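You operate a simulated robot arm through the tools that you are given. There is no shell and no other tool. Be economical: measure what you need, move in short steps, check, and stop when the job is done.

You are at the controls of a simulated robot arm. One attempt, no reset.

## Task
Swap the clamped profile for the brown one, clamped at 4 bar.
Fine: the brown short profile lies on the long tray and the white one goes there; lay the new one on the bed, lip to the fence; set the pressure dial before clamping.

It is judged by the outcome, as a careful person would: the job done as asked, and still so three seconds after it is handed in. It fails if anything else is knocked over, pushed out of place, dropped, spilled or broken.

## Robot
A 7-joint arm with a two-finger parallel gripper, fixed in place. Base frame: the origin is at the foot of the arm, x ahead of it, y to its left, z up; the work surface is at about z = 844. Readings come in mm, rad, newtons and seconds.
With the tool pointing down near the work surface it reaches from about 300 to 700 mm from the base axis. Its first joint turns from -1.152 to 1.152 rad. Payload 1.57 kg.
Tool frame: the origin (TCP) lies between the finger pads and is the grasp point; the fingertips stand 30 mm ahead of it; z points along the fingers, y is the line along which they close. Largest opening 110 mm; finger width 24, thickness 12; the body of the gripper, 48 by 112 mm, starts 78 mm behind the TCP.
Orientation is that of the tool frame in the base frame, as [roll, pitch, yaw] about the fixed x, y, z axes, in that order (R = Rz(yaw) Ry(pitch) Rx(roll)). With the fingers straight down and closing along the base's y, the tool's x points along the base's -x, its y along +y and its z along -z.

## Interface
- The arm moves only by the tool move_arm. Its argument "series" is text: rows parted by semicolons, each of 7 numbers parted by spaces: the turn, a rotation vector about the tool's x, y, z in units of 4 degrees (1.0 is 4 degrees), then the shift along the tool's x, y, z in units of 30 mm (1.0 is 30 mm), then the opening, from 0 (shut) to 1 (fully open). In form: ax ay az dx dy dz grip; .... A call has 1 to 10 rows; each row shifts and turns the commanded pose from where the row before left it, along the tool's axes as they then stand. A call with a number of a shift or a turn outside -1 to 1 is refused whole. Each row takes 0.2 s and may step no farther than 50 mm and 0.15 rad from the row before; otherwise, or with a gripper value out of range, the whole call is refused. Where a pose cannot be reached the arm comes as near as it can. A force on the tool above 40 N (or 10 N above the force at the start of the call, whichever is more), or a blocked arm, ends the call early, and 0.2 s more pass. Each finger travels about 108 mm/s and halts on what it meets, pressing with about 35 N; the grip force reading is that of the motor and also rises with nothing between the fingers. The clock runs only during rows and for 0.2 s after the last one: add rows that do not move to give the fingers time. The reply holds the time, the measured pose of the TCP, the force on the tool along the base axes, the opening and the grip force, in the units named above and with some noise.
- Cameras (640 x 400 px; columns grow to the right, rows downward): "scene" is fixed at [173.8, -402.9, 1391.4]; the picture's right is [0.67, -0.74, 0.00], its down [-0.49, -0.44, -0.75] and it looks along [0.56, 0.50, -0.66] (base axes); focal length 325 px, centre (320, 200). "wrist" rides on the gripper at [70, 16, -141] in the tool frame; the picture's right is [-0.23, 0.97, 0.00], its down [-0.86, -0.20, -0.48] and it looks along [-0.47, -0.11, 0.88] (tool axes); focal length 222 px, centre (320, 200). There is no depth. A picture from a camera that has moved, and an enlarged one, comes with that camera's place and axes in the base frame and with its lens.
- capture(camera): a new picture of that camera. It takes no simulated time.
- enlarge(camera, box): a new picture of the part [left, top, right, bottom] of that camera's present view, enlarged. It takes no simulated time.
- job_done(): hands the job in; it is judged then, once.

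Go step by step. Nothing tells you positions but the pictures and the camera data: compare them with the known pose of the tool, close in by small moves and look again before you grip or let go. The budget is 120 turns and 76 pictures, counting those below and the enlarged ones. Unless the task says otherwise, let go and move clear before handing in, and close with one line.

The tools are called after "Request:" by a JSON object that holds its "op" and its "data". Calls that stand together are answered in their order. move_arm: Moves the arm, as the interface text tells. Its arguments: {"type":"object","properties":{"series":{"type":"string"}},"required":["series"]} The other tools are called the same way: capture (camera) takes a picture; enlarge (camera, box) takes an enlarged picture of a part of a camera's view; job_done () hands the job in.

At the start:

```text
t: 0.0
eef_pos: [397.1, -88.7, 1149.9]
ee_rot: [3.141, -0.001, -3.14]
force: [0.1, -0.4, 0.6]
gripper_width: 110.0
grip_force: 0.0
```

scene: 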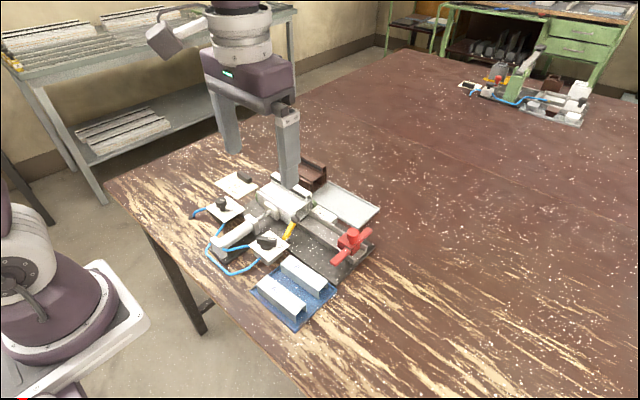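
wrist: 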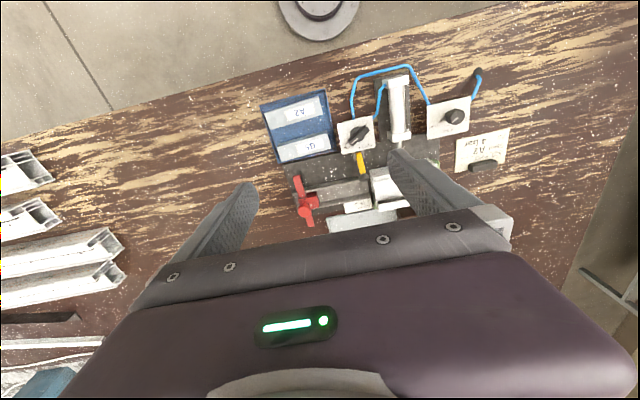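

I see a fixture with a pneumatic clamp, two panels with dials or levers, a blue mat with white profiles and a tray with a brown piece behind. I'll enlarge both views to identify things.

Request:
{"op": "enlarge", "data": {"camera": "scene", "box": [180, 150, 400, 340]}}

Request:
{"op": "enlarge", "data": {"camera": "wrist", "box": [240, 50, 540, 240]}}

```text
2.11 times, centred on (290, 245) of scene
camera zoom: at [173.8, -402.9, 1391.4], right [0.67, -0.74, 0.0], down [-0.49, -0.44, -0.75], along [0.56, 0.5, -0.66], focal length 684 px, centre (383, 105)
```

zoom: 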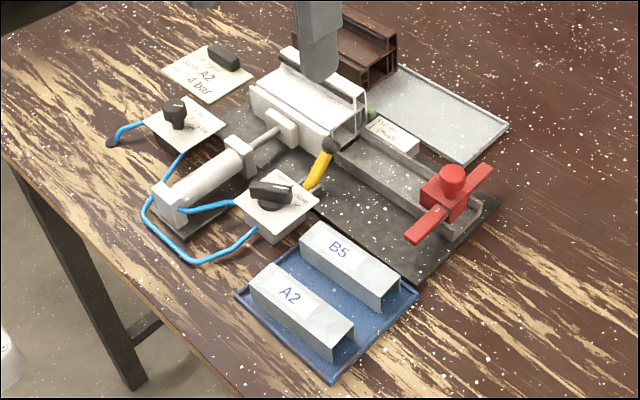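

```text
2.11 times, centred on (390, 145) of wrist
camera zoom: at [326.4, -72.1, 1290.0], right [0.23, 0.97, 0.0], down [0.86, -0.2, 0.48], along [0.47, -0.11, -0.88], focal length 468 px, centre (173, 316)
```

zoom: 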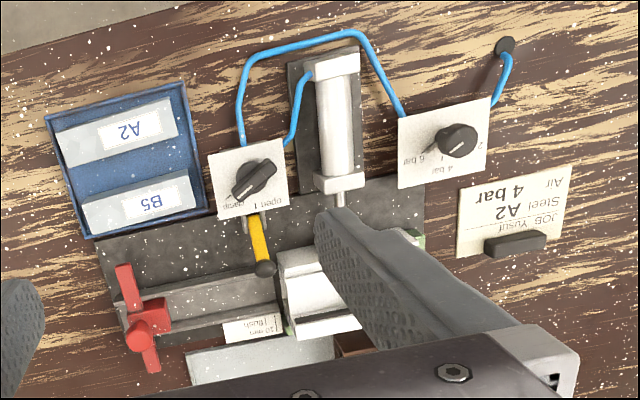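

I'll move the camera forward so the fixture and the far tray come into clear view.

Request:
{"op": "move_arm", "data": {"series": "0 0 0 -1 0.5 0 1;0 0 0 -1 0.5 0 1;0 0 0 -1 0.5 0 1;0 0 0 -1 0.5 0 1;0 0 0 -1 0.5 0 1;0 0 0 0 0 0 1"}}

Request:
{"op": "capture", "data": {"camera": "wrist"}}

Request:
{"op": "enlarge", "data": {"camera": "scene", "box": [230, 140, 390, 290]}}

```text
t: 1.4
eef_pos: [546.1, -11.3, 1149.4]
ee_rot: [-3.141, 0.002, 3.14]
force: [-0.1, 0.2, -0.8]
gripper_width: 110.0
grip_force: 0.0
```

```text
71 pictures are left
camera wrist: at [475.1, 3.9, 1289.5], right [0.23, 0.97, 0.0], down [0.86, -0.2, 0.48], along [0.47, -0.11, -0.88], focal length 222 px, centre (320, 200)
```

wrist: 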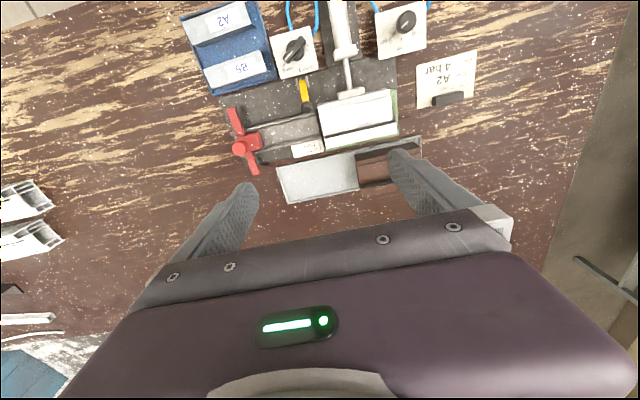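

```text
2.67 times, centred on (310, 215) of scene
camera zoom: at [173.9, -402.8, 1391.4], right [0.67, -0.74, 0.0], down [-0.49, -0.44, -0.75], along [0.56, 0.5, -0.66], focal length 866 px, centre (347, 160)
```

zoom: 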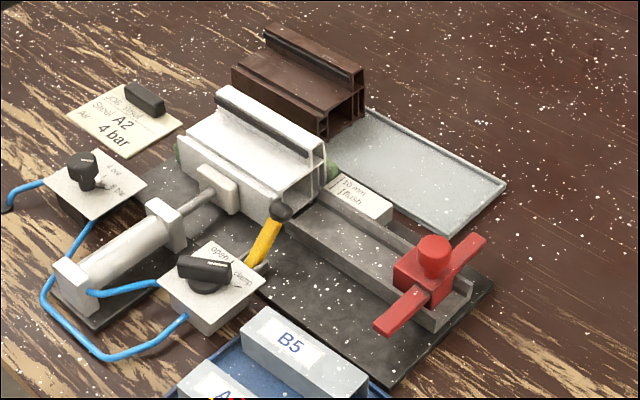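

The fixture holds the white profile between the cylinder pusher and the fence. Next I'll read the fine details.

Request:
{"op": "enlarge", "data": {"camera": "wrist", "box": [220, 60, 430, 205]}}

Request:
{"op": "enlarge", "data": {"camera": "wrist", "box": [260, 0, 490, 110]}}

Request:
{"op": "enlarge", "data": {"camera": "scene", "box": [185, 180, 315, 280]}}

Request:
{"op": "enlarge", "data": {"camera": "scene", "box": [270, 150, 390, 250]}}

```text
2.76 times, centred on (325, 132) of wrist
camera zoom: at [475.1, 3.9, 1289.5], right [0.23, 0.97, 0.0], down [0.86, -0.2, 0.48], along [0.47, -0.11, -0.88], focal length 613 px, centre (306, 386)
```

zoom: 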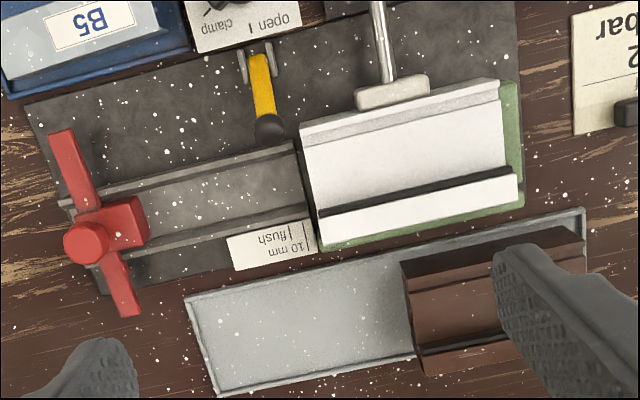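

```text
2.78 times, centred on (375, 55) of wrist
camera zoom: at [475.1, 3.9, 1289.5], right [0.23, 0.97, 0.0], down [0.86, -0.2, 0.48], along [0.47, -0.11, -0.88], focal length 618 px, centre (167, 604)
```

zoom: 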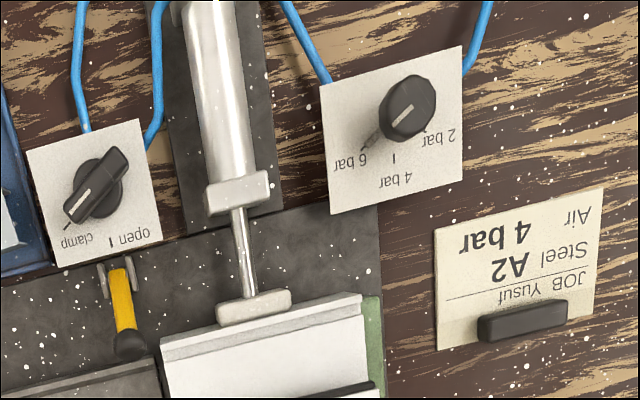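

```text
4.00 times, centred on (250, 230) of scene
camera zoom: at [173.9, -402.8, 1391.4], right [0.67, -0.74, 0.0], down [-0.49, -0.44, -0.75], along [0.56, 0.5, -0.66], focal length 1299 px, centre (600, 80)
```

zoom: 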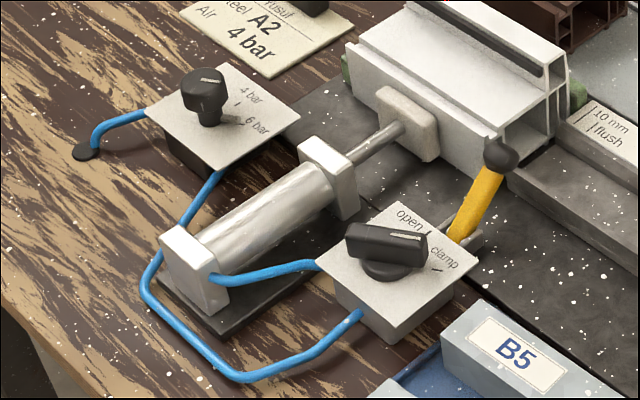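

```text
4.00 times, centred on (330, 200) of scene
camera zoom: at [173.9, -402.8, 1391.4], right [0.67, -0.74, 0.0], down [-0.49, -0.44, -0.75], along [0.56, 0.5, -0.66], focal length 1299 px, centre (280, 200)
```

zoom: 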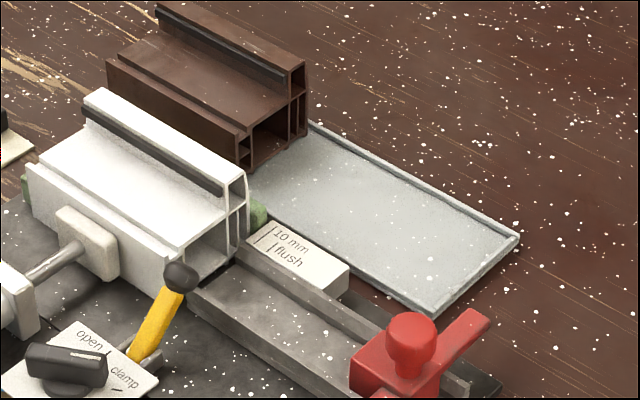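

Both profiles lie along y with the lip on the far side, so the gripper must close along x. I'll turn the tool 90° so the camera looks along +y.

Request:
{"op": "move_arm", "data": {"series": "0 0 -1 0 0 0 1;0 0 -1 0 0 0 1;0 0 -1 0 0 0 1;0 0 -1 0 0 0 1;0 0 -1 0 0 0 1;0 0 -1 0 0 0 1;0 0 -1 0 0 0 1;0 0 -1 0 0 0 1;0 0 -1 0 0 0 1;0 0 -1 0 0 0 1"}}

Request:
{"op": "move_arm", "data": {"series": "0 0 -1 0 0 0 1;0 0 -1 0 0 0 1;0 0 -1 0 0 0 1;0 0 -1 0 0 0 1;0 0 -1 0 0 0 1;0 0 -1 0 0 0 1;0 0 -1 0 0 0 1;0 0 -1 0 0 0 1;0 0 -1 0 0 0 1;0 0 -1 0 0 0 1"}}

Request:
{"op": "move_arm", "data": {"series": "0 0 -1 0 0 0 1;0 0 -1 0 0 0 1;0 0 -0.5 0 0 0 1;0 0 0 1 0 1 1;0 0 0 1 0 1 1;0 0 0 1 0 1 1;0 0 0 0 0 0 1"}}

Request:
{"op": "capture", "data": {"camera": "wrist"}}

```text
t: 3.6
eef_pos: [547.5, -13.3, 1147.4]
ee_rot: [3.141, -0.001, -2.441]
force: [0.4, -0.4, -0.7]
gripper_width: 110.0
grip_force: 0.1
```

```text
t: 5.8
eef_pos: [546.7, -14.6, 1149.8]
ee_rot: [3.141, -0.001, -1.746]
force: [0.5, -0.1, 0.0]
gripper_width: 109.9
grip_force: 0.0
```

```text
t: 7.4
eef_pos: [548.8, -102.8, 1058.4]
ee_rot: [3.141, -0.001, -1.571]
force: [-0.6, -0.3, -0.1]
gripper_width: 110.1
grip_force: 0.0
```

```text
65 pictures are left
camera wrist: at [530.8, -172.7, 1199.3], right [-0.97, 0.23, 0.0], down [0.2, 0.86, 0.48], along [0.11, 0.47, -0.88], focal length 222 px, centre (320, 200)
```

wrist: 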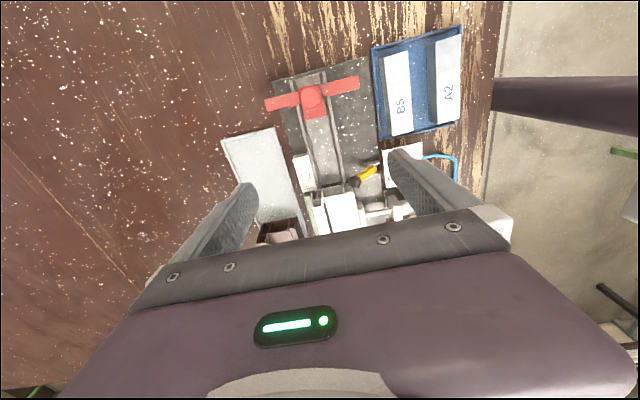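

The gripper hides the profiles from here, so I'll back off along −y for an end view.

Request:
{"op": "move_arm", "data": {"series": "0 0 0 1 0 0 1;0 0 0 1 0 0 1;0 0 0 1 0 0.5 1;0 0 0 1 0 0.5 1;0 0 0 1 0 0.5 1;0 0 0 0 0 0 1"}}

Request:
{"op": "capture", "data": {"camera": "wrist"}}

```text
t: 8.8
eef_pos: [544.7, -255.8, 1015.2]
ee_rot: [-3.14, 0.0, -1.572]
force: [-0.6, -0.4, -0.6]
gripper_width: 109.9
grip_force: 0.0
```

```text
64 pictures are left
camera wrist: at [527.8, -324.4, 1155.4], right [-0.97, 0.23, 0.0], down [0.2, 0.86, 0.48], along [0.11, 0.47, -0.88], focal length 222 px, centre (320, 200)
```

wrist: 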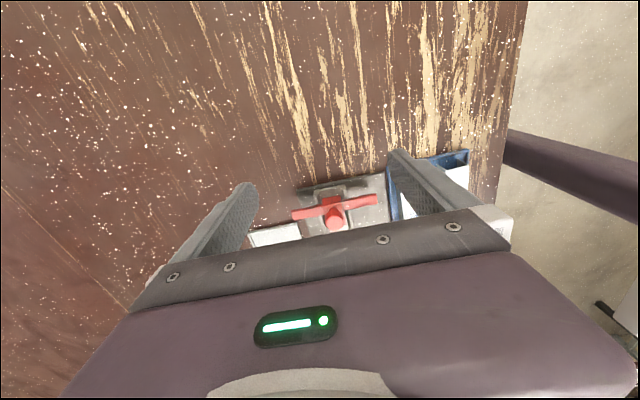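

The scene camera already shows the end faces, so I'll zoom it in hard on those.

Request:
{"op": "enlarge", "data": {"camera": "scene", "box": [290, 180, 346, 215]}}

Request:
{"op": "enlarge", "data": {"camera": "scene", "box": [250, 150, 390, 237]}}

Request:
{"op": "enlarge", "data": {"camera": "scene", "box": [190, 185, 300, 254]}}

```text
11.43 times, centred on (318, 198) of scene
camera zoom: at [173.8, -402.9, 1391.4], right [0.67, -0.74, 0.0], down [-0.49, -0.44, -0.75], along [0.56, 0.5, -0.66], focal length 3711 px, centre (343, 229)
```

zoom: 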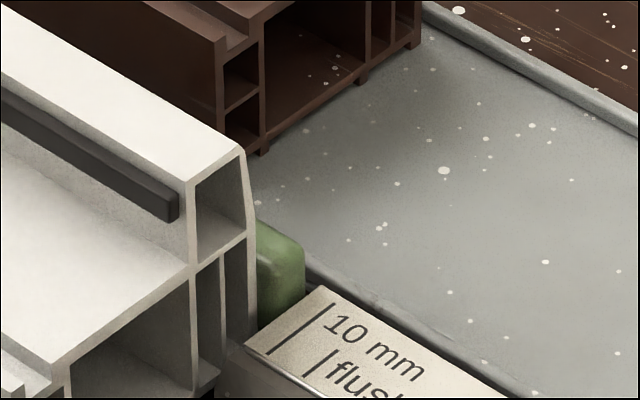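

```text
4.57 times, centred on (320, 194) of scene
camera zoom: at [173.8, -402.9, 1391.4], right [0.67, -0.74, 0.0], down [-0.49, -0.44, -0.75], along [0.56, 0.5, -0.66], focal length 1484 px, centre (320, 230)
```

zoom: 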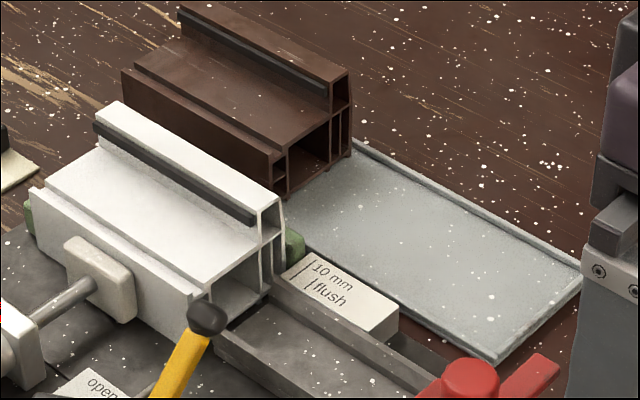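

```text
5.80 times, centred on (245, 220) of scene
camera zoom: at [173.8, -402.9, 1391.4], right [0.67, -0.74, 0.0], down [-0.49, -0.44, -0.75], along [0.56, 0.5, -0.66], focal length 1882 px, centre (755, 87)
```

zoom: 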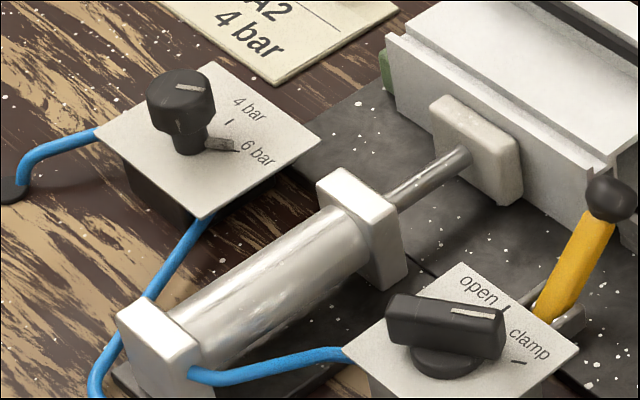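

The dial pointer stands at 6 bar and the valve lever at "clamp". I'll go back above the two knobs at the original yaw and look at them from straight above.

Request:
{"op": "move_arm", "data": {"series": "0 0 1 -0.3 0 -1 1;0 0 1 -0.5 0 -1 1;0 0 1 -1 0 -0.3 1;0 0 1 -1 0 0 1;0 0 1 -1 0 0 1;0 0 1 -1 0 0 1;0 0 1 -1 0 0 1;0 0 1 -1 0 0 1;0 0 1 -1 0 0 1;0 0 1 -0.5 0 0 1"}}

Request:
{"op": "move_arm", "data": {"series": "0 0 1 0 0 0 1;0 0 1 0 0 0 1;0 0 1 0 0 0 1;0 0 1 0 0 0 1;0 0 1 0 0 0 1;0 0 1 0 0 0 1;0 0 1 0 0 0 1;0 0 1 0 0 0 1;0 0 1 0 0 0 1;0 0 1 0 0 0 1"}}

Request:
{"op": "move_arm", "data": {"series": "0 0 1 0 0 0 1;0 0 1 0 0 0 1;0 0 0.5 0 0 0 1;0 0 0 0 0 0 1"}}

```text
t: 11.0
eef_pos: [628.6, -20.5, 1082.1]
ee_rot: [-3.141, 0.0, -2.27]
force: [-0.1, 0.0, -0.3]
gripper_width: 110.2
grip_force: 0.2
```

```text
t: 13.2
eef_pos: [627.0, -22.0, 1083.1]
ee_rot: [-3.14, 0.001, -2.967]
force: [0.5, 0.1, -0.5]
gripper_width: 110.2
grip_force: 0.0
```

```text
t: 14.2
eef_pos: [628.1, -21.4, 1083.2]
ee_rot: [-3.142, -0.001, 3.141]
force: [-0.7, -1.0, 0.0]
gripper_width: 110.2
grip_force: 0.0
```

Now I'll move back over the knobs.

Request:
{"op": "move_arm", "data": {"series": "0 0 0 0.9 0.4 0 1;0 0 0 0.9 0.4 0 1;0 0 0 0.9 0.4 0 1;0 0 0 0.9 0.4 0 1;0 0 0 0.67 0.27 0 1;0 0 0 0 0 0 1"}}

Request:
{"op": "capture", "data": {"camera": "wrist"}}

```text
t: 15.6
eef_pos: [499.0, 35.6, 1082.3]
ee_rot: [3.141, 0.0, -3.14]
force: [0.5, 1.2, -0.6]
gripper_width: 110.1
grip_force: 0.0
```

```text
60 pictures are left
camera wrist: at [428.8, 51.0, 1223.2], right [0.23, 0.97, 0.0], down [0.85, -0.2, 0.48], along [0.47, -0.11, -0.88], focal length 222 px, centre (320, 200)
```

wrist: 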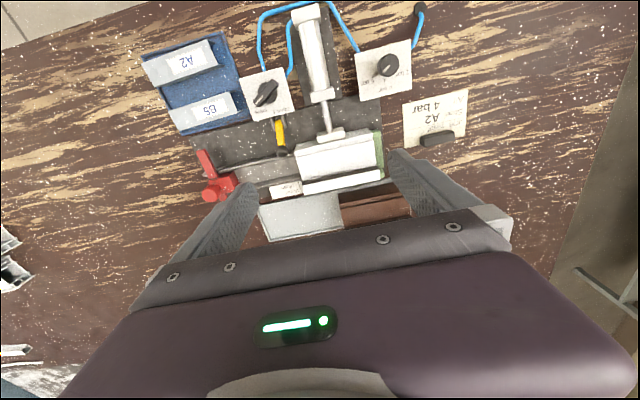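

Request:
{"op": "enlarge", "data": {"camera": "wrist", "box": [236, 60, 300, 125]}}

Request:
{"op": "enlarge", "data": {"camera": "wrist", "box": [350, 35, 420, 105]}}

```text
6.15 times, centred on (268, 92) of wrist
camera zoom: at [428.8, 51.0, 1223.2], right [0.23, 0.97, 0.0], down [0.85, -0.2, 0.48], along [0.47, -0.11, -0.88], focal length 1367 px, centre (640, 862)
```

zoom: 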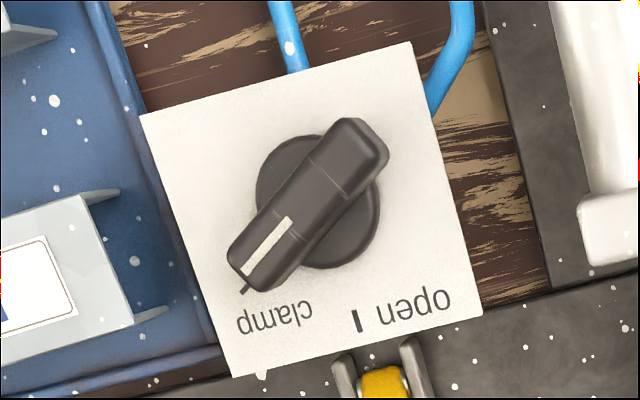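

```text
5.71 times, centred on (385, 70) of wrist
camera zoom: at [428.8, 51.0, 1223.2], right [0.23, 0.97, 0.0], down [0.85, -0.2, 0.48], along [0.47, -0.11, -0.88], focal length 1269 px, centre (-51, 943)
```

zoom: 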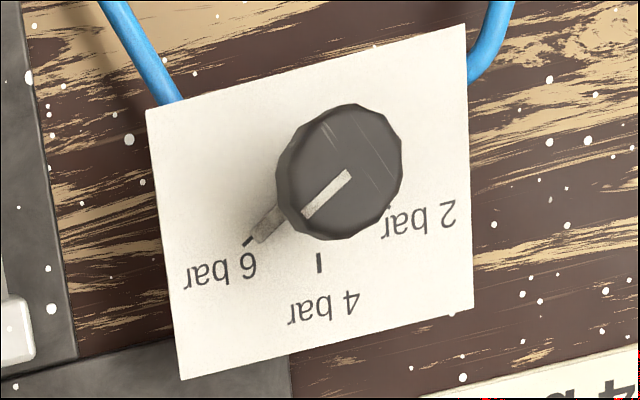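

The valve lever needs 60° counter-clockwise (seen from above) to reach open, and the dial 60° counter-clockwise to go from 6 to 4. I take the valve to be at about (432, −24) and the dial at about (437, 137), and I'll go over the valve first with the fingers across the lever.

Request:
{"op": "move_arm", "data": {"series": "0 0 0 0.75 -0.67 0.5 0.5;0 0 0 0.75 -0.67 0.5 0.5;0 0 0 0.73 -0.67 0.5 0.5;0 0 1 0 0 0 0.5;0 0 1 0 0 0 0.5;0 0 1 0 0 0 0.5;0 0 1 0 0 0 0.5;0 0 1 0 0 0 0.5;0 0 1 0 0 0 0.5;0 0 1 0 0 0 0.5"}}

Request:
{"op": "move_arm", "data": {"series": "0 0 1 0 0 0 0.5;0 0 1 0 0 0 0.5;0 0 1 0 0 0 0.5;0 0 1 0 0 0 0.5;0 0 1 0 0 0 0.5;0 0 1 0 0 0 0.5;0 0 1 0 0 0 0.5;0 0 1 0 0 0 0.5;0 0 0 0 0 0.7 0.5;0 0 0 0 0 0 0.5"}}

Request:
{"op": "capture", "data": {"camera": "wrist"}}

Request:
{"op": "enlarge", "data": {"camera": "scene", "box": [200, 170, 340, 270]}}

```text
t: 17.8
eef_pos: [432.8, -26.0, 1036.7]
ee_rot: [-3.141, 0.001, 2.653]
force: [0.7, 0.1, 0.0]
gripper_width: 55.1
grip_force: 0.1
```

```text
t: 20.0
eef_pos: [432.0, -26.9, 1017.1]
ee_rot: [3.141, 0.002, 2.094]
force: [0.1, 0.1, 0.3]
gripper_width: 55.1
grip_force: 0.1
```

```text
57 pictures are left
camera wrist: at [410.7, 42.1, 1158.0], right [0.96, 0.29, 0.0], down [0.25, -0.84, 0.48], along [0.14, -0.46, -0.88], focal length 222 px, centre (320, 200)
```

wrist: 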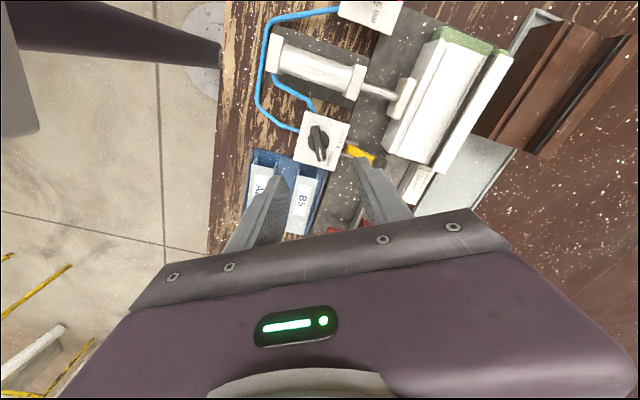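

```text
4.00 times, centred on (270, 220) of scene
camera zoom: at [173.8, -402.9, 1391.4], right [0.67, -0.74, 0.0], down [-0.49, -0.44, -0.75], along [0.56, 0.5, -0.66], focal length 1299 px, centre (520, 120)
```

zoom: 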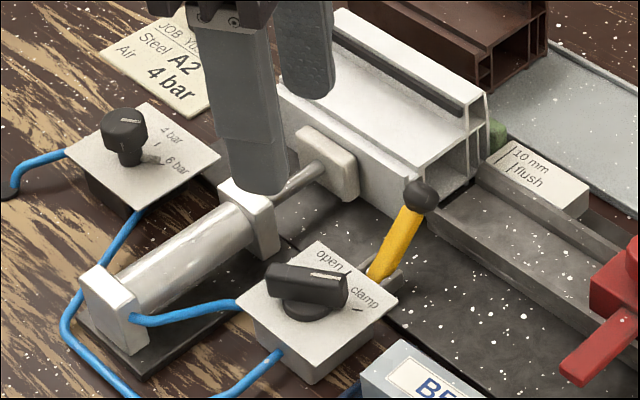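

The lever is centred between the fingers at about (431, −25) with its top near z 888. I'll narrow the fingers and come down in steps.

Request:
{"op": "move_arm", "data": {"series": "0 0 0 0.06 0 0.9 0.28;0 0 0 0 0 0.9 0.28;0 0 0 0 0 0.9 0.28;0 0 0 0 0 0.6 0.28;0 0 0 0 0 0 0.28"}}

Request:
{"op": "enlarge", "data": {"camera": "wrist", "box": [220, 70, 420, 220]}}

Request:
{"op": "enlarge", "data": {"camera": "scene", "box": [220, 200, 310, 270]}}

```text
t: 21.2
eef_pos: [432.4, -24.0, 917.4]
ee_rot: [3.141, -0.001, 2.093]
force: [0.3, -0.2, -0.2]
gripper_width: 30.6
grip_force: 0.0
```

```text
2.67 times, centred on (320, 145) of wrist
camera zoom: at [410.0, 44.2, 1059.3], right [0.96, 0.29, 0.0], down [0.25, -0.84, 0.48], along [0.14, -0.46, -0.88], focal length 592 px, centre (320, 347)
```

zoom: 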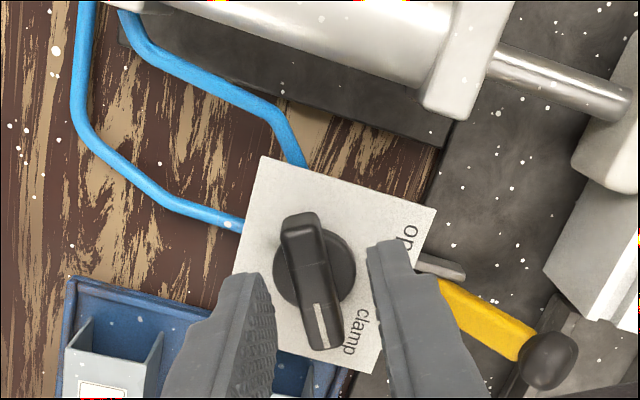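

```text
5.71 times, centred on (265, 235) of scene
camera zoom: at [173.8, -402.9, 1391.4], right [0.67, -0.74, 0.0], down [-0.49, -0.44, -0.75], along [0.56, 0.5, -0.66], focal length 1855 px, centre (634, 0)
```

zoom: 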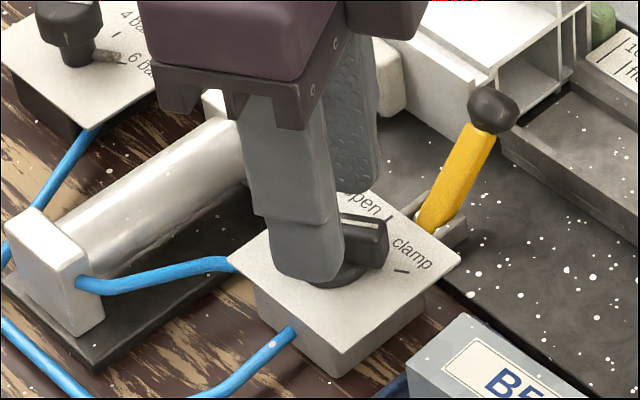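

The fingers straddle the lever, which sits about 3 mm to one side. I'll recentre, go down 7 mm and close.

Request:
{"op": "move_arm", "data": {"series": "0 0 0 0 -0.1 0.13 0.28;0 0 0 0 0 0.12 0.28;0 0 0 0 0 0 0.28"}}

Request:
{"op": "move_arm", "data": {"series": "0 0 0 0 0 0 0.2;0 0 0 0 0 0 0.12;0 0 0 0 0 0 0.05;0 0 0 0 0 0 0.05"}}

Request:
{"op": "enlarge", "data": {"camera": "scene", "box": [220, 200, 310, 270]}}

```text
t: 22.0
eef_pos: [429.5, -26.2, 910.2]
ee_rot: [-3.141, -0.001, 2.094]
force: [0.1, 0.1, 0.6]
gripper_width: 31.0
grip_force: 0.0
```

```text
t: 23.0
eef_pos: [430.1, -24.9, 910.1]
ee_rot: [3.14, -0.001, 2.094]
force: [7.5, 6.8, -4.3]
gripper_width: 11.8
grip_force: 29.5
```

```text
5.71 times, centred on (265, 235) of scene
camera zoom: at [174.1, -402.7, 1391.5], right [0.67, -0.74, 0.0], down [-0.49, -0.44, -0.75], along [0.56, 0.5, -0.66], focal length 1855 px, centre (634, 0)
```

zoom: 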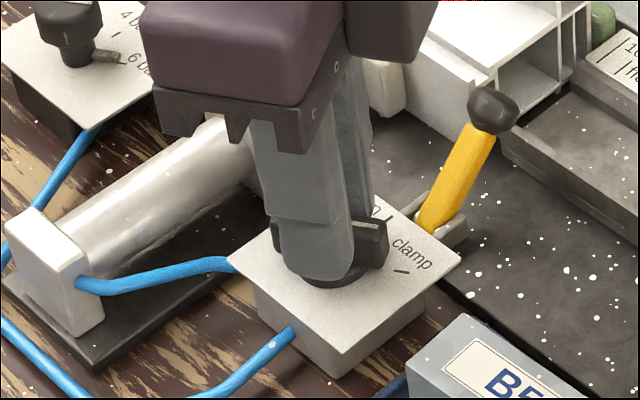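

I have the lever. I'll start turning it toward open and check the force as it goes.

Request:
{"op": "move_arm", "data": {"series": "0 0 -1 0 0.04 0 0.05;0 0 -1 0 0 0 0.05;0 0 -1 0 0 0 0.05;0 0 -1 0 0 0 0.05;0 0 -1 0 0 0 0.05"}}

```text
t: 24.2
eef_pos: [430.7, -25.3, 910.3]
ee_rot: [-3.139, 0.001, 2.442]
force: [1.2, -0.9, 12.5]
gripper_width: 11.8
grip_force: 29.7
```

Request:
{"op": "move_arm", "data": {"series": "0 0 -1 0 0 0 0.05;0 0 -1 0 0 0 0.05;0 0 -1 0 0 0 0.05;0 0 -1 0 0 0 0.05;0 0 -1 0 0 0 0.05;0 0 -1 0 0 0 0.05;0 0 -1 0 0 0 0.05;0 0 -1 0 0 0 0.05;0 0 -1 0 0 0 0.05;0 0 -1 0 0 0 0.05"}}

Request:
{"op": "capture", "data": {"camera": "wrist"}}

Request:
{"op": "enlarge", "data": {"camera": "scene", "box": [200, 170, 340, 270]}}

```text
t: 26.4
eef_pos: [429.9, -25.1, 908.7]
ee_rot: [-3.141, 0.0, -3.141]
force: [-1.9, -5.3, 5.5]
gripper_width: 12.0
grip_force: 29.3
```

```text
52 pictures are left
camera wrist: at [359.9, -8.9, 1051.6], right [0.23, 0.97, 0.0], down [0.86, -0.2, 0.48], along [0.47, -0.11, -0.88], focal length 222 px, centre (320, 200)
```

wrist: 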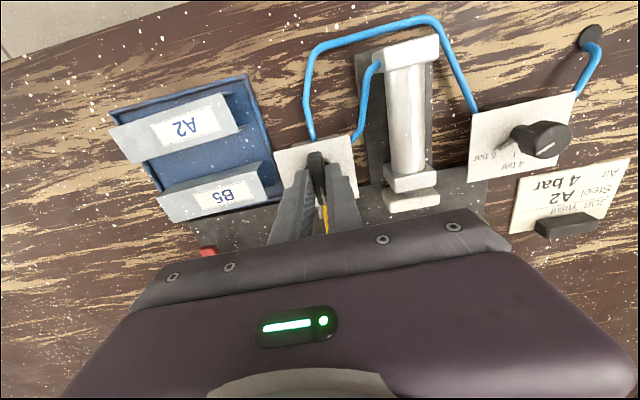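

```text
4.00 times, centred on (270, 220) of scene
camera zoom: at [173.7, -403.0, 1391.4], right [0.67, -0.74, 0.0], down [-0.49, -0.44, -0.75], along [0.56, 0.5, -0.66], focal length 1299 px, centre (520, 120)
```

zoom: 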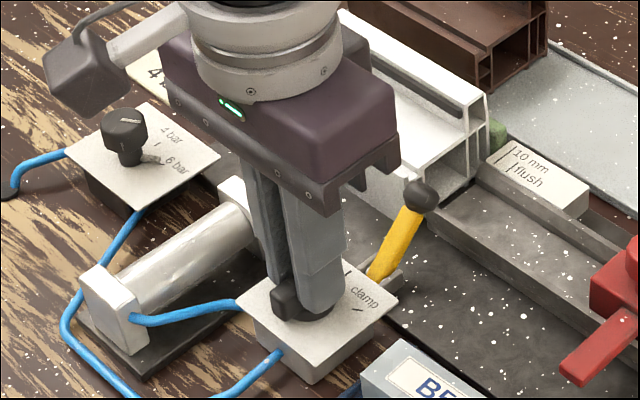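

The lever is on open and the pusher has drawn back. I'll release, rise and go over the dial, pre-turned by 60°.

Request:
{"op": "move_arm", "data": {"series": "0 0 0 0 0 0 0.25;0 0 0 0 0 0 0.25;0 0 0 0 0 -1 0.25;0 0 0 0 0 -1 0.3;0 0 0 0 0 -1 0.45;0 0 0 -0.1 1 0 0.45;0 0 0 -0.1 1 0 0.45;0 0 0 0 1 0 0.45;0 0 0 0 1 0 0.45;0 0 0 0 1 0 0.45"}}

Request:
{"op": "move_arm", "data": {"series": "0 0 1 0 0.2 0 0.45;0 0 1 0 0.2 0 0.45;0 0 1 0 0 0 0.45;0 0 1 0 0 0 0.45;0 0 1 0 0 0 0.45;0 0 1 0 0 0 0.45;0 0 1 0 0 0 0.45;0 0 1 0 0 0 0.45;0 0 1 0 0 0 0.45;0 0 1 0 0 0 0.45"}}

Request:
{"op": "move_arm", "data": {"series": "0 0 1 0 0 0 0.45;0 0 1 0 0 0 0.45;0 0 1 0 0 0 0.45;0 0 1 0 0 0 0.45;0 0 1 0 0 0 0.45;0 0 0 0 0 0 0.45"}}

Request:
{"op": "enlarge", "data": {"camera": "wrist", "box": [220, 60, 420, 210]}}

Request:
{"op": "enlarge", "data": {"camera": "scene", "box": [190, 150, 330, 250]}}

```text
t: 28.6
eef_pos: [436.9, 126.3, 999.8]
ee_rot: [-3.142, -0.001, 3.14]
force: [-0.5, -0.5, 0.2]
gripper_width: 49.5
grip_force: 0.1
```

```text
t: 30.8
eef_pos: [437.8, 138.0, 1000.5]
ee_rot: [3.141, 0.0, 2.442]
force: [0.5, -0.1, 0.1]
gripper_width: 49.5
grip_force: 0.0
```

```text
t: 32.2
eef_pos: [437.4, 137.3, 1000.0]
ee_rot: [3.139, 0.0, 2.094]
force: [-0.7, -0.6, 1.1]
gripper_width: 49.3
grip_force: 0.1
```

```text
2.67 times, centred on (320, 135) of wrist
camera zoom: at [414.9, 205.4, 1141.5], right [0.96, 0.29, 0.0], down [0.25, -0.84, 0.48], along [0.14, -0.46, -0.88], focal length 592 px, centre (320, 373)
```

zoom: 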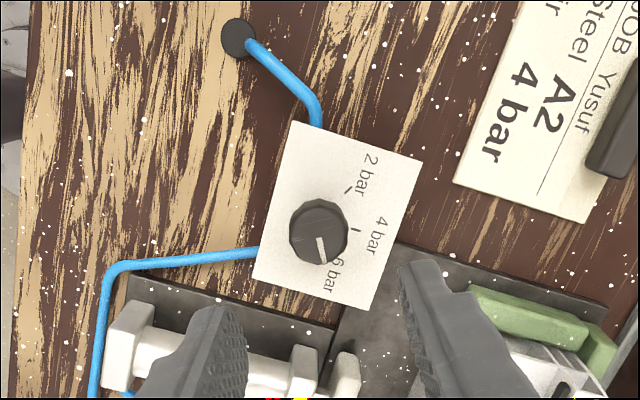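

```text
4.00 times, centred on (260, 200) of scene
camera zoom: at [173.8, -402.9, 1391.4], right [0.67, -0.74, 0.0], down [-0.49, -0.44, -0.75], along [0.56, 0.5, -0.66], focal length 1299 px, centre (560, 200)
```

zoom: 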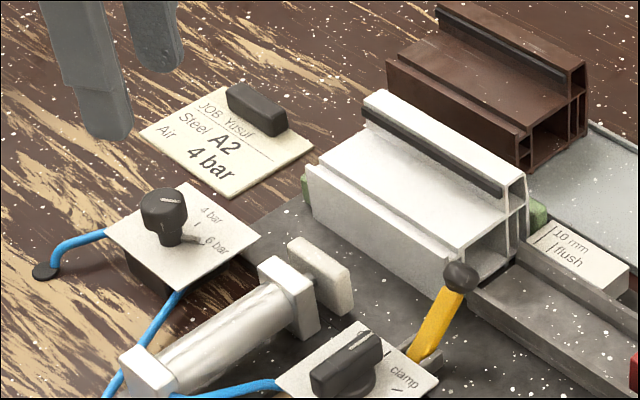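

The dial's top is around (435, 140). I'll centre on it and come down part way.

Request:
{"op": "move_arm", "data": {"series": "0 0 0 0.12 0 0.6 0.45;0 0 0 0 0 0.6 0.45;0 0 0 0 0 0.6 0.45;0 0 0 0 0 0 0.45"}}

Request:
{"op": "enlarge", "data": {"camera": "wrist", "box": [220, 70, 420, 220]}}

Request:
{"op": "enlarge", "data": {"camera": "scene", "box": [180, 170, 270, 240]}}

```text
t: 33.2
eef_pos: [435.2, 139.8, 947.6]
ee_rot: [-3.141, 0.001, 2.094]
force: [0.0, 0.2, 0.9]
gripper_width: 49.5
grip_force: 0.0
```

```text
2.67 times, centred on (320, 145) of wrist
camera zoom: at [414.0, 209.1, 1087.8], right [0.96, 0.29, 0.0], down [0.25, -0.84, 0.48], along [0.14, -0.46, -0.88], focal length 592 px, centre (320, 347)
```

zoom: 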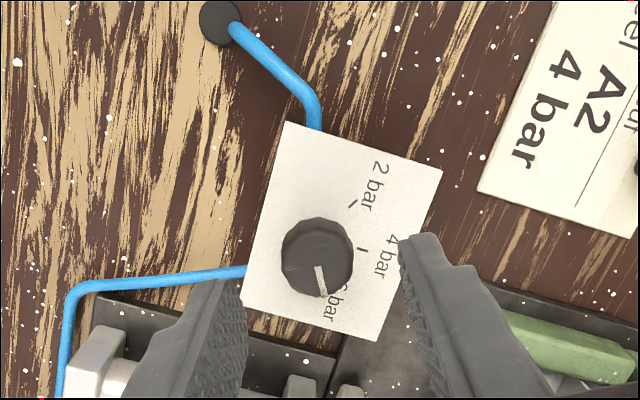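

```text
5.71 times, centred on (225, 205) of scene
camera zoom: at [173.8, -402.9, 1391.4], right [0.67, -0.74, 0.0], down [-0.49, -0.44, -0.75], along [0.56, 0.5, -0.66], focal length 1855 px, centre (863, 171)
```

zoom: 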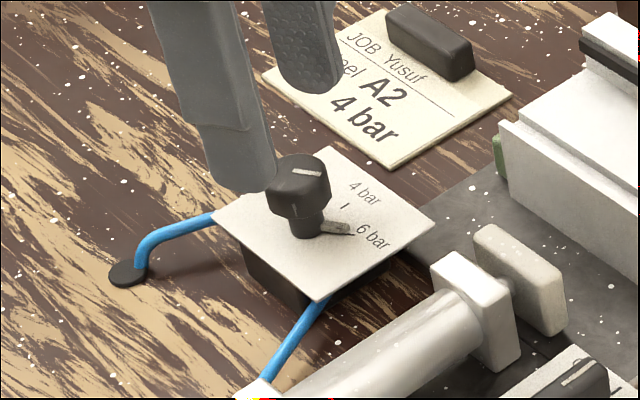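

Two wrist rays put the dial top at (433.5, 143.5, 901). I'll centre there, descend and grip.

Request:
{"op": "move_arm", "data": {"series": "0 0 0 0.135 0.01 0 0.45;0 0 0 0 0 0.5 0.45;0 0 0 0 0 0.55 0.45;0 0 0 0 0 0 0.45;0 0 0 0 0 0 0.3;0 0 0 0 0 0 0.2;0 0 0 0 0 0 0.15;0 0 0 0 0 0 0.15"}}

Request:
{"op": "enlarge", "data": {"camera": "wrist", "box": [220, 70, 420, 220]}}

```text
t: 35.0
eef_pos: [433.6, 143.5, 913.8]
ee_rot: [-3.139, 0.0, 2.094]
force: [-1.7, -1.6, -5.9]
gripper_width: 25.5
grip_force: 37.2
```

```text
2.67 times, centred on (320, 145) of wrist
camera zoom: at [411.8, 211.3, 1054.5], right [0.96, 0.29, 0.0], down [0.26, -0.84, 0.48], along [0.14, -0.46, -0.88], focal length 592 px, centre (320, 347)
```

zoom: 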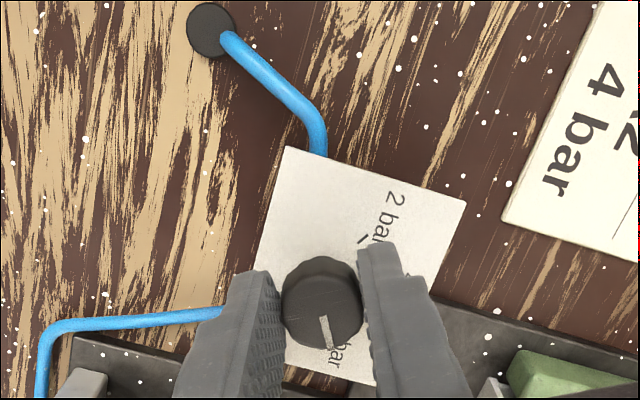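

The dial is held squarely at 25.5 mm. I'll turn it 60° counter-clockwise toward 4 bar.

Request:
{"op": "move_arm", "data": {"series": "0 0 -1 0 0 0 0.15;0 0 -1 0 0 0 0.15;0 0 -1 0 0 0 0.15;0 0 -1 0 0 0 0.15;0 0 -1 0 0 0 0.15;0 0 -1 0 0 0 0.15;0 0 -1 0 0 0 0.15;0 0 -1 0 0 0 0.15"}}

Request:
{"op": "move_arm", "data": {"series": "0 0 -1 0 0 0 0.15;0 0 -1 0 0 0 0.15;0 0 -1 0 0 0 0.15;0 0 -1 0 0 0 0.15;0 0 -1 0 0 0 0.15;0 0 -1 0 0 0 0.15;0 0 0 0 0 0 0.15"}}

Request:
{"op": "enlarge", "data": {"camera": "scene", "box": [180, 170, 270, 240]}}

Request:
{"op": "enlarge", "data": {"camera": "wrist", "box": [220, 70, 420, 220]}}

```text
t: 36.8
eef_pos: [431.0, 141.7, 915.7]
ee_rot: [-3.139, -0.003, 2.653]
force: [-13.1, -28.0, -10.5]
gripper_width: 25.5
grip_force: 36.4
```

```text
t: 38.0
eef_pos: [433.1, 141.4, 914.9]
ee_rot: [-3.134, -0.007, 2.966]
force: [-1.6, -5.2, 7.9]
gripper_width: 25.4
grip_force: 37.1
stopped in row 5: the force on the tool passed its limit (the readings are from after the stop); the commanded pose is now the measured one
```

```text
5.71 times, centred on (225, 205) of scene
camera zoom: at [173.7, -403.0, 1391.4], right [0.67, -0.74, 0.0], down [-0.49, -0.44, -0.75], along [0.56, 0.5, -0.66], focal length 1855 px, centre (863, 171)
```

zoom: 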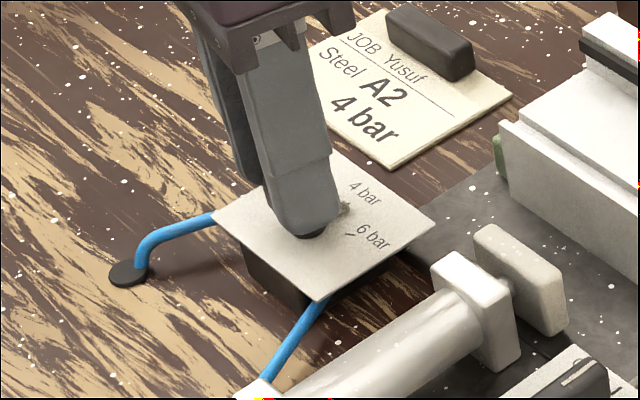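

```text
2.67 times, centred on (320, 145) of wrist
camera zoom: at [366.2, 169.7, 1056.2], right [0.39, 0.92, -0.01], down [0.81, -0.34, 0.47], along [0.43, -0.19, -0.88], focal length 592 px, centre (320, 347)
```

zoom: 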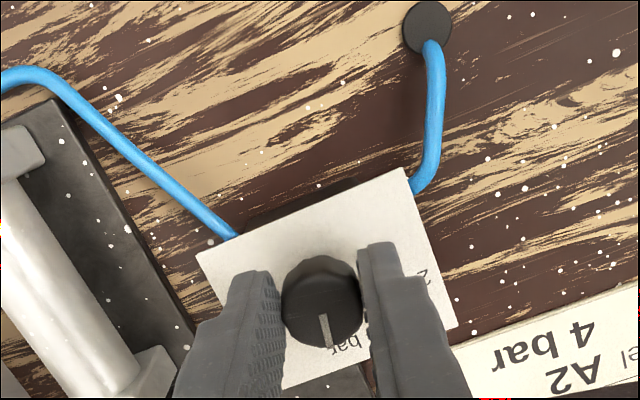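

The dial has turned 50°, and the load came from a small centring error that has now relaxed. I'll finish the last 10° and then release to look.

Request:
{"op": "move_arm", "data": {"series": "0 0 -1 0 -0.02 0 0.15;0 0 -1 0 0 0 0.15;0 0 -0.5 0 0 0 0.15;0 0 0 0 0 0 0.15"}}

Request:
{"op": "move_arm", "data": {"series": "0 0 0 0 0 0 0.3;0 0 0 0 0 0 0.45;0 0 0 0 0 0 0.45;0 0 0 0 0 -1 0.45;0 0 0 0 0 -1 0.45;0 0 0 0 0 -1 0.45;0 0 0 0 0 0 0.45"}}

Request:
{"op": "enlarge", "data": {"camera": "wrist", "box": [270, 70, 390, 160]}}

Request:
{"op": "enlarge", "data": {"camera": "scene", "box": [180, 170, 270, 240]}}

```text
t: 39.0
eef_pos: [432.0, 140.1, 914.8]
ee_rot: [-3.136, -0.008, 3.14]
force: [-5.3, -14.7, 7.5]
gripper_width: 25.4
grip_force: 36.9
```

```text
t: 40.5
eef_pos: [431.2, 141.6, 1004.1]
ee_rot: [-3.138, -0.007, 3.139]
force: [0.4, -0.9, 0.5]
gripper_width: 49.7
grip_force: 0.0
```

```text
4.44 times, centred on (330, 115) of wrist
camera zoom: at [362.9, 157.9, 1146.4], right [0.23, 0.97, -0.01], down [0.86, -0.2, 0.47], along [0.46, -0.11, -0.88], focal length 987 px, centre (276, 578)
```

zoom: 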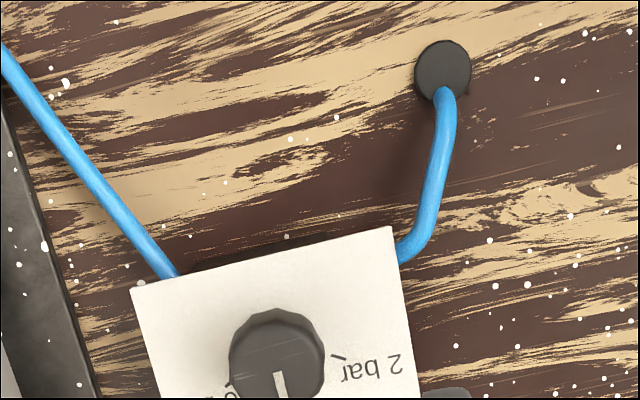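

```text
5.71 times, centred on (225, 205) of scene
camera zoom: at [173.8, -402.9, 1391.4], right [0.67, -0.74, 0.0], down [-0.49, -0.44, -0.75], along [0.56, 0.5, -0.66], focal length 1855 px, centre (863, 171)
```

zoom: 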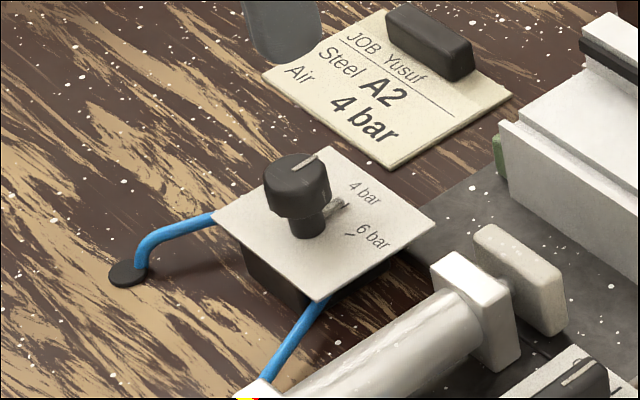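

The pointer now covers the 4 bar tick, and I'll check it closer.

Request:
{"op": "enlarge", "data": {"camera": "scene", "box": [212, 185, 252, 215]}}

Request:
{"op": "enlarge", "data": {"camera": "wrist", "box": [290, 110, 390, 190]}}

```text
13.33 times, centred on (232, 200) of scene
camera zoom: at [173.8, -402.9, 1391.4], right [0.67, -0.74, 0.0], down [-0.49, -0.44, -0.75], along [0.56, 0.5, -0.66], focal length 4329 px, centre (1493, 200)
```

zoom: 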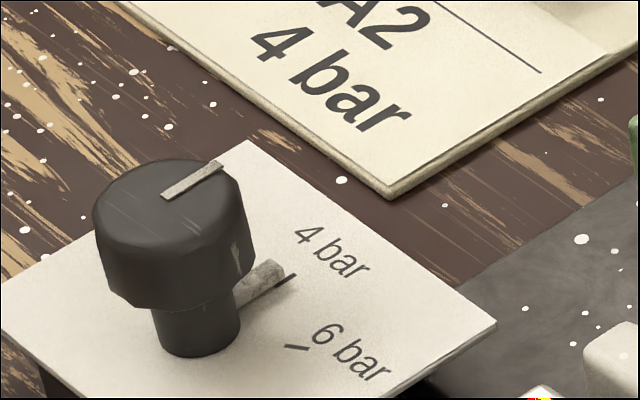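

```text
5.00 times, centred on (340, 150) of wrist
camera zoom: at [362.9, 157.9, 1146.4], right [0.23, 0.97, -0.01], down [0.86, -0.2, 0.47], along [0.46, -0.11, -0.88], focal length 1111 px, centre (220, 450)
```

zoom: 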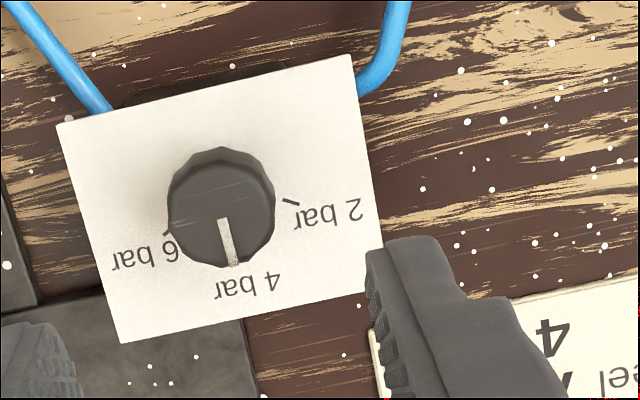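

The dial reads 4 bar to within 2–3°. Next is the white profile: its lip stands about 23 mm above the body at x ≈ 563–579 (top z ≈ 919), with the fence top near z 900, so I'll grip the lip. I'm moving over it and turning the fingers to close along x.

Request:
{"op": "move_arm", "data": {"series": "0 0 -1 -0.9 -0.6 -0.4 0.4;0 0 -1 -0.9 -0.6 0 0.4;0 0 0 -0.9 -0.6 0 0.4;0 0 0 -0.9 -0.6 0 0.4;0 0 0 -0.7 -0.6 0 0.4;0 0 -1 0 0 0 0.4;0 0 -1 0 0 0 0.4;0 0 -1 0 0 0 0.4;0 0 -1 0 0 0 0.4;0 0 -1 0 0 0 0.4"}}

Request:
{"op": "move_arm", "data": {"series": "0 0 -1 0 0 0 0.4;0 0 -1 0 0 0 0.4;0 0 -1 0 0 0 0.4;0 0 -1 0 0 0 0.4;0 0 -1 0 0 0 0.4;0 0 -1 0 0 0 0.4;0 0 -1 0 0 0 0.4;0 0 -1 0 0 0 0.4;0 0 -1 0 0 0 0.4;0 0 -1 0 0 0 0.4"}}

Request:
{"op": "move_arm", "data": {"series": "0 0 -1 0 0 0 0.4;0 0 -1 0 0 0 0.4;0 0 -1 0 0 0 0.4;0 0 -1 0 0 0 0.4;0 0 -1 0 0 0 0.4;0 0 -0.5 0 0 0 0.4;0 0 0 0 0 0 0.4"}}

Request:
{"op": "capture", "data": {"camera": "wrist"}}

```text
t: 42.8
eef_pos: [569.8, 64.1, 1016.7]
ee_rot: [-3.14, -0.011, -2.654]
force: [0.2, 0.3, 0.0]
gripper_width: 43.9
grip_force: 0.1
```

```text
t: 45.0
eef_pos: [568.8, 63.9, 1015.1]
ee_rot: [3.137, -0.006, -1.955]
force: [0.0, 0.2, 0.1]
gripper_width: 44.0
grip_force: 0.0
```

```text
t: 46.5
eef_pos: [570.4, 65.0, 1014.1]
ee_rot: [3.134, -0.004, -1.569]
force: [0.9, 0.0, -0.4]
gripper_width: 44.0
grip_force: 0.0
```

```text
39 pictures are left
camera wrist: at [553.6, -4.8, 1157.3], right [-0.97, 0.23, 0.01], down [0.2, 0.86, 0.47], along [0.1, 0.46, -0.88], focal length 222 px, centre (320, 200)
```

wrist: 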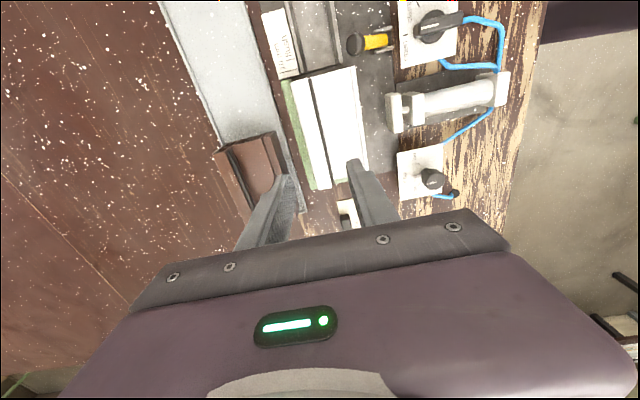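

Request:
{"op": "enlarge", "data": {"camera": "wrist", "box": [210, 60, 380, 200]}}

```text
2.86 times, centred on (295, 130) of wrist
camera zoom: at [553.6, -4.8, 1157.3], right [-0.97, 0.23, 0.01], down [0.2, 0.86, 0.47], along [0.1, 0.46, -0.88], focal length 635 px, centre (391, 400)
```

zoom: 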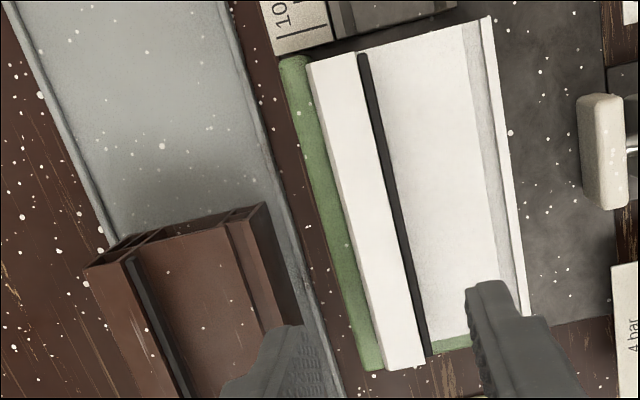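

The lip spans x 563–580 and y −10…105, and the brown has the same orientation. I'll centre over the lip and descend most of the way.

Request:
{"op": "move_arm", "data": {"series": "0 0 0 0.57 -0.02 0 0.4;0 0 0 0 0 0.8 0.4;0 0 0 0 0 0.8 0.4;0 0 0 0 0 0.7 0.4;0 0 0 0 0 0 0.4"}}

Request:
{"op": "enlarge", "data": {"camera": "scene", "box": [240, 150, 350, 220]}}

Request:
{"op": "enlarge", "data": {"camera": "wrist", "box": [230, 60, 410, 230]}}

```text
t: 47.8
eef_pos: [570.3, 47.3, 947.1]
ee_rot: [3.135, -0.005, -1.57]
force: [0.0, 0.5, 0.1]
gripper_width: 44.0
grip_force: 0.0
```

```text
5.71 times, centred on (295, 185) of scene
camera zoom: at [173.8, -402.9, 1391.4], right [0.67, -0.74, 0.0], down [-0.49, -0.44, -0.75], along [0.56, 0.5, -0.66], focal length 1855 px, centre (463, 286)
```

zoom: 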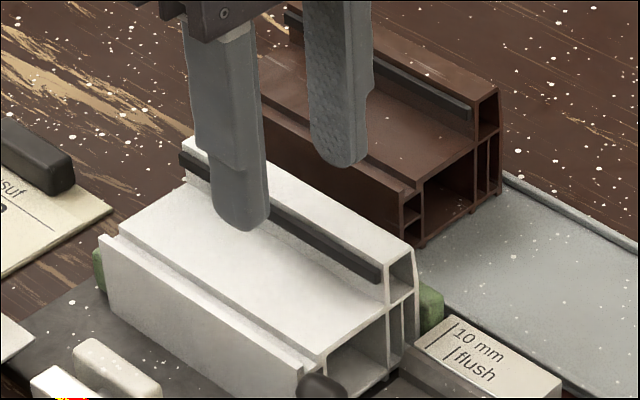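

```text
2.35 times, centred on (320, 145) of wrist
camera zoom: at [553.7, -22.1, 1088.4], right [-0.97, 0.23, 0.01], down [0.2, 0.86, 0.47], along [0.1, 0.46, -0.88], focal length 523 px, centre (320, 329)
```

zoom: 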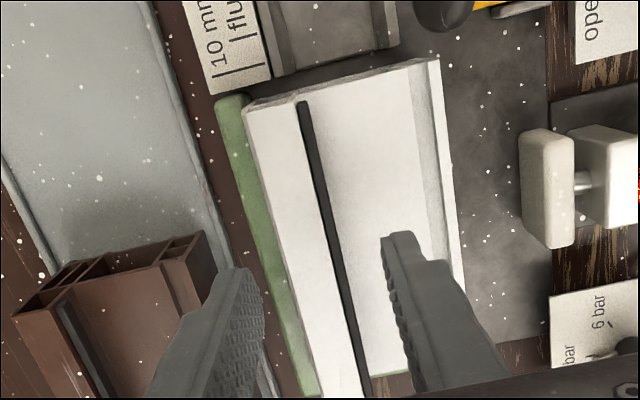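

The fingers straddle the lip and clear the fence. I'll go down 12 mm and close.

Request:
{"op": "move_arm", "data": {"series": "0 0 0 0 -0.02 0.2 0.4;0 0 0 0 0 0.22 0.4;0 0 0 0 0 0 0.4"}}

Request:
{"op": "move_arm", "data": {"series": "0 0 0 0 0 0 0.25;0 0 0 0 0 0 0.18;0 0 0 0 0 0 0.1;0 0 0 0 0 0 0.1;0 0 0 0 0 0 0.1"}}

Request:
{"op": "enlarge", "data": {"camera": "scene", "box": [240, 150, 350, 220]}}

```text
t: 48.5
eef_pos: [570.6, 47.5, 934.3]
ee_rot: [3.135, -0.005, -1.572]
force: [0.2, 1.2, 0.7]
gripper_width: 44.1
grip_force: 0.0
```

```text
t: 49.8
eef_pos: [571.0, 48.1, 935.3]
ee_rot: [3.136, -0.004, -1.574]
force: [0.4, 0.5, -0.5]
gripper_width: 19.3
grip_force: 33.7
```

```text
5.71 times, centred on (295, 185) of scene
camera zoom: at [173.8, -402.9, 1391.4], right [0.67, -0.74, 0.0], down [-0.49, -0.44, -0.75], along [0.56, 0.5, -0.66], focal length 1855 px, centre (463, 286)
```

zoom: 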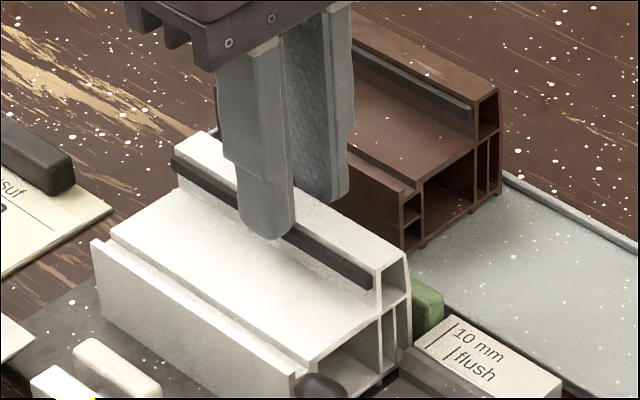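

I have the lip (19.3 mm). I'll lift slowly and check that it holds.

Request:
{"op": "move_arm", "data": {"series": "0 0 0 0 0 -0.3 0.1;0 0 0 0 0 -0.5 0.1;0 0 0 0 0 -0.8 0.1;0 0 0 0 0 -0.8 0.1;0 0 0 0 0 -0.8 0.1;0 0 0 0 0 0 0.1"}}

Request:
{"op": "enlarge", "data": {"camera": "scene", "box": [220, 120, 380, 240]}}

```text
t: 51.1
eef_pos: [571.3, 46.8, 1029.8]
ee_rot: [3.135, -0.005, -1.572]
force: [-0.3, -1.1, -0.4]
gripper_width: 10.7
grip_force: 0.0
```

```text
3.33 times, centred on (300, 180) of scene
camera zoom: at [173.8, -402.9, 1391.4], right [0.67, -0.74, 0.0], down [-0.49, -0.44, -0.75], along [0.56, 0.5, -0.66], focal length 1082 px, centre (387, 267)
```

zoom: 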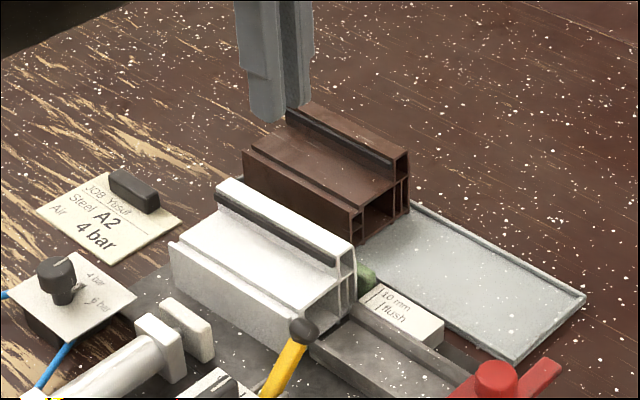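

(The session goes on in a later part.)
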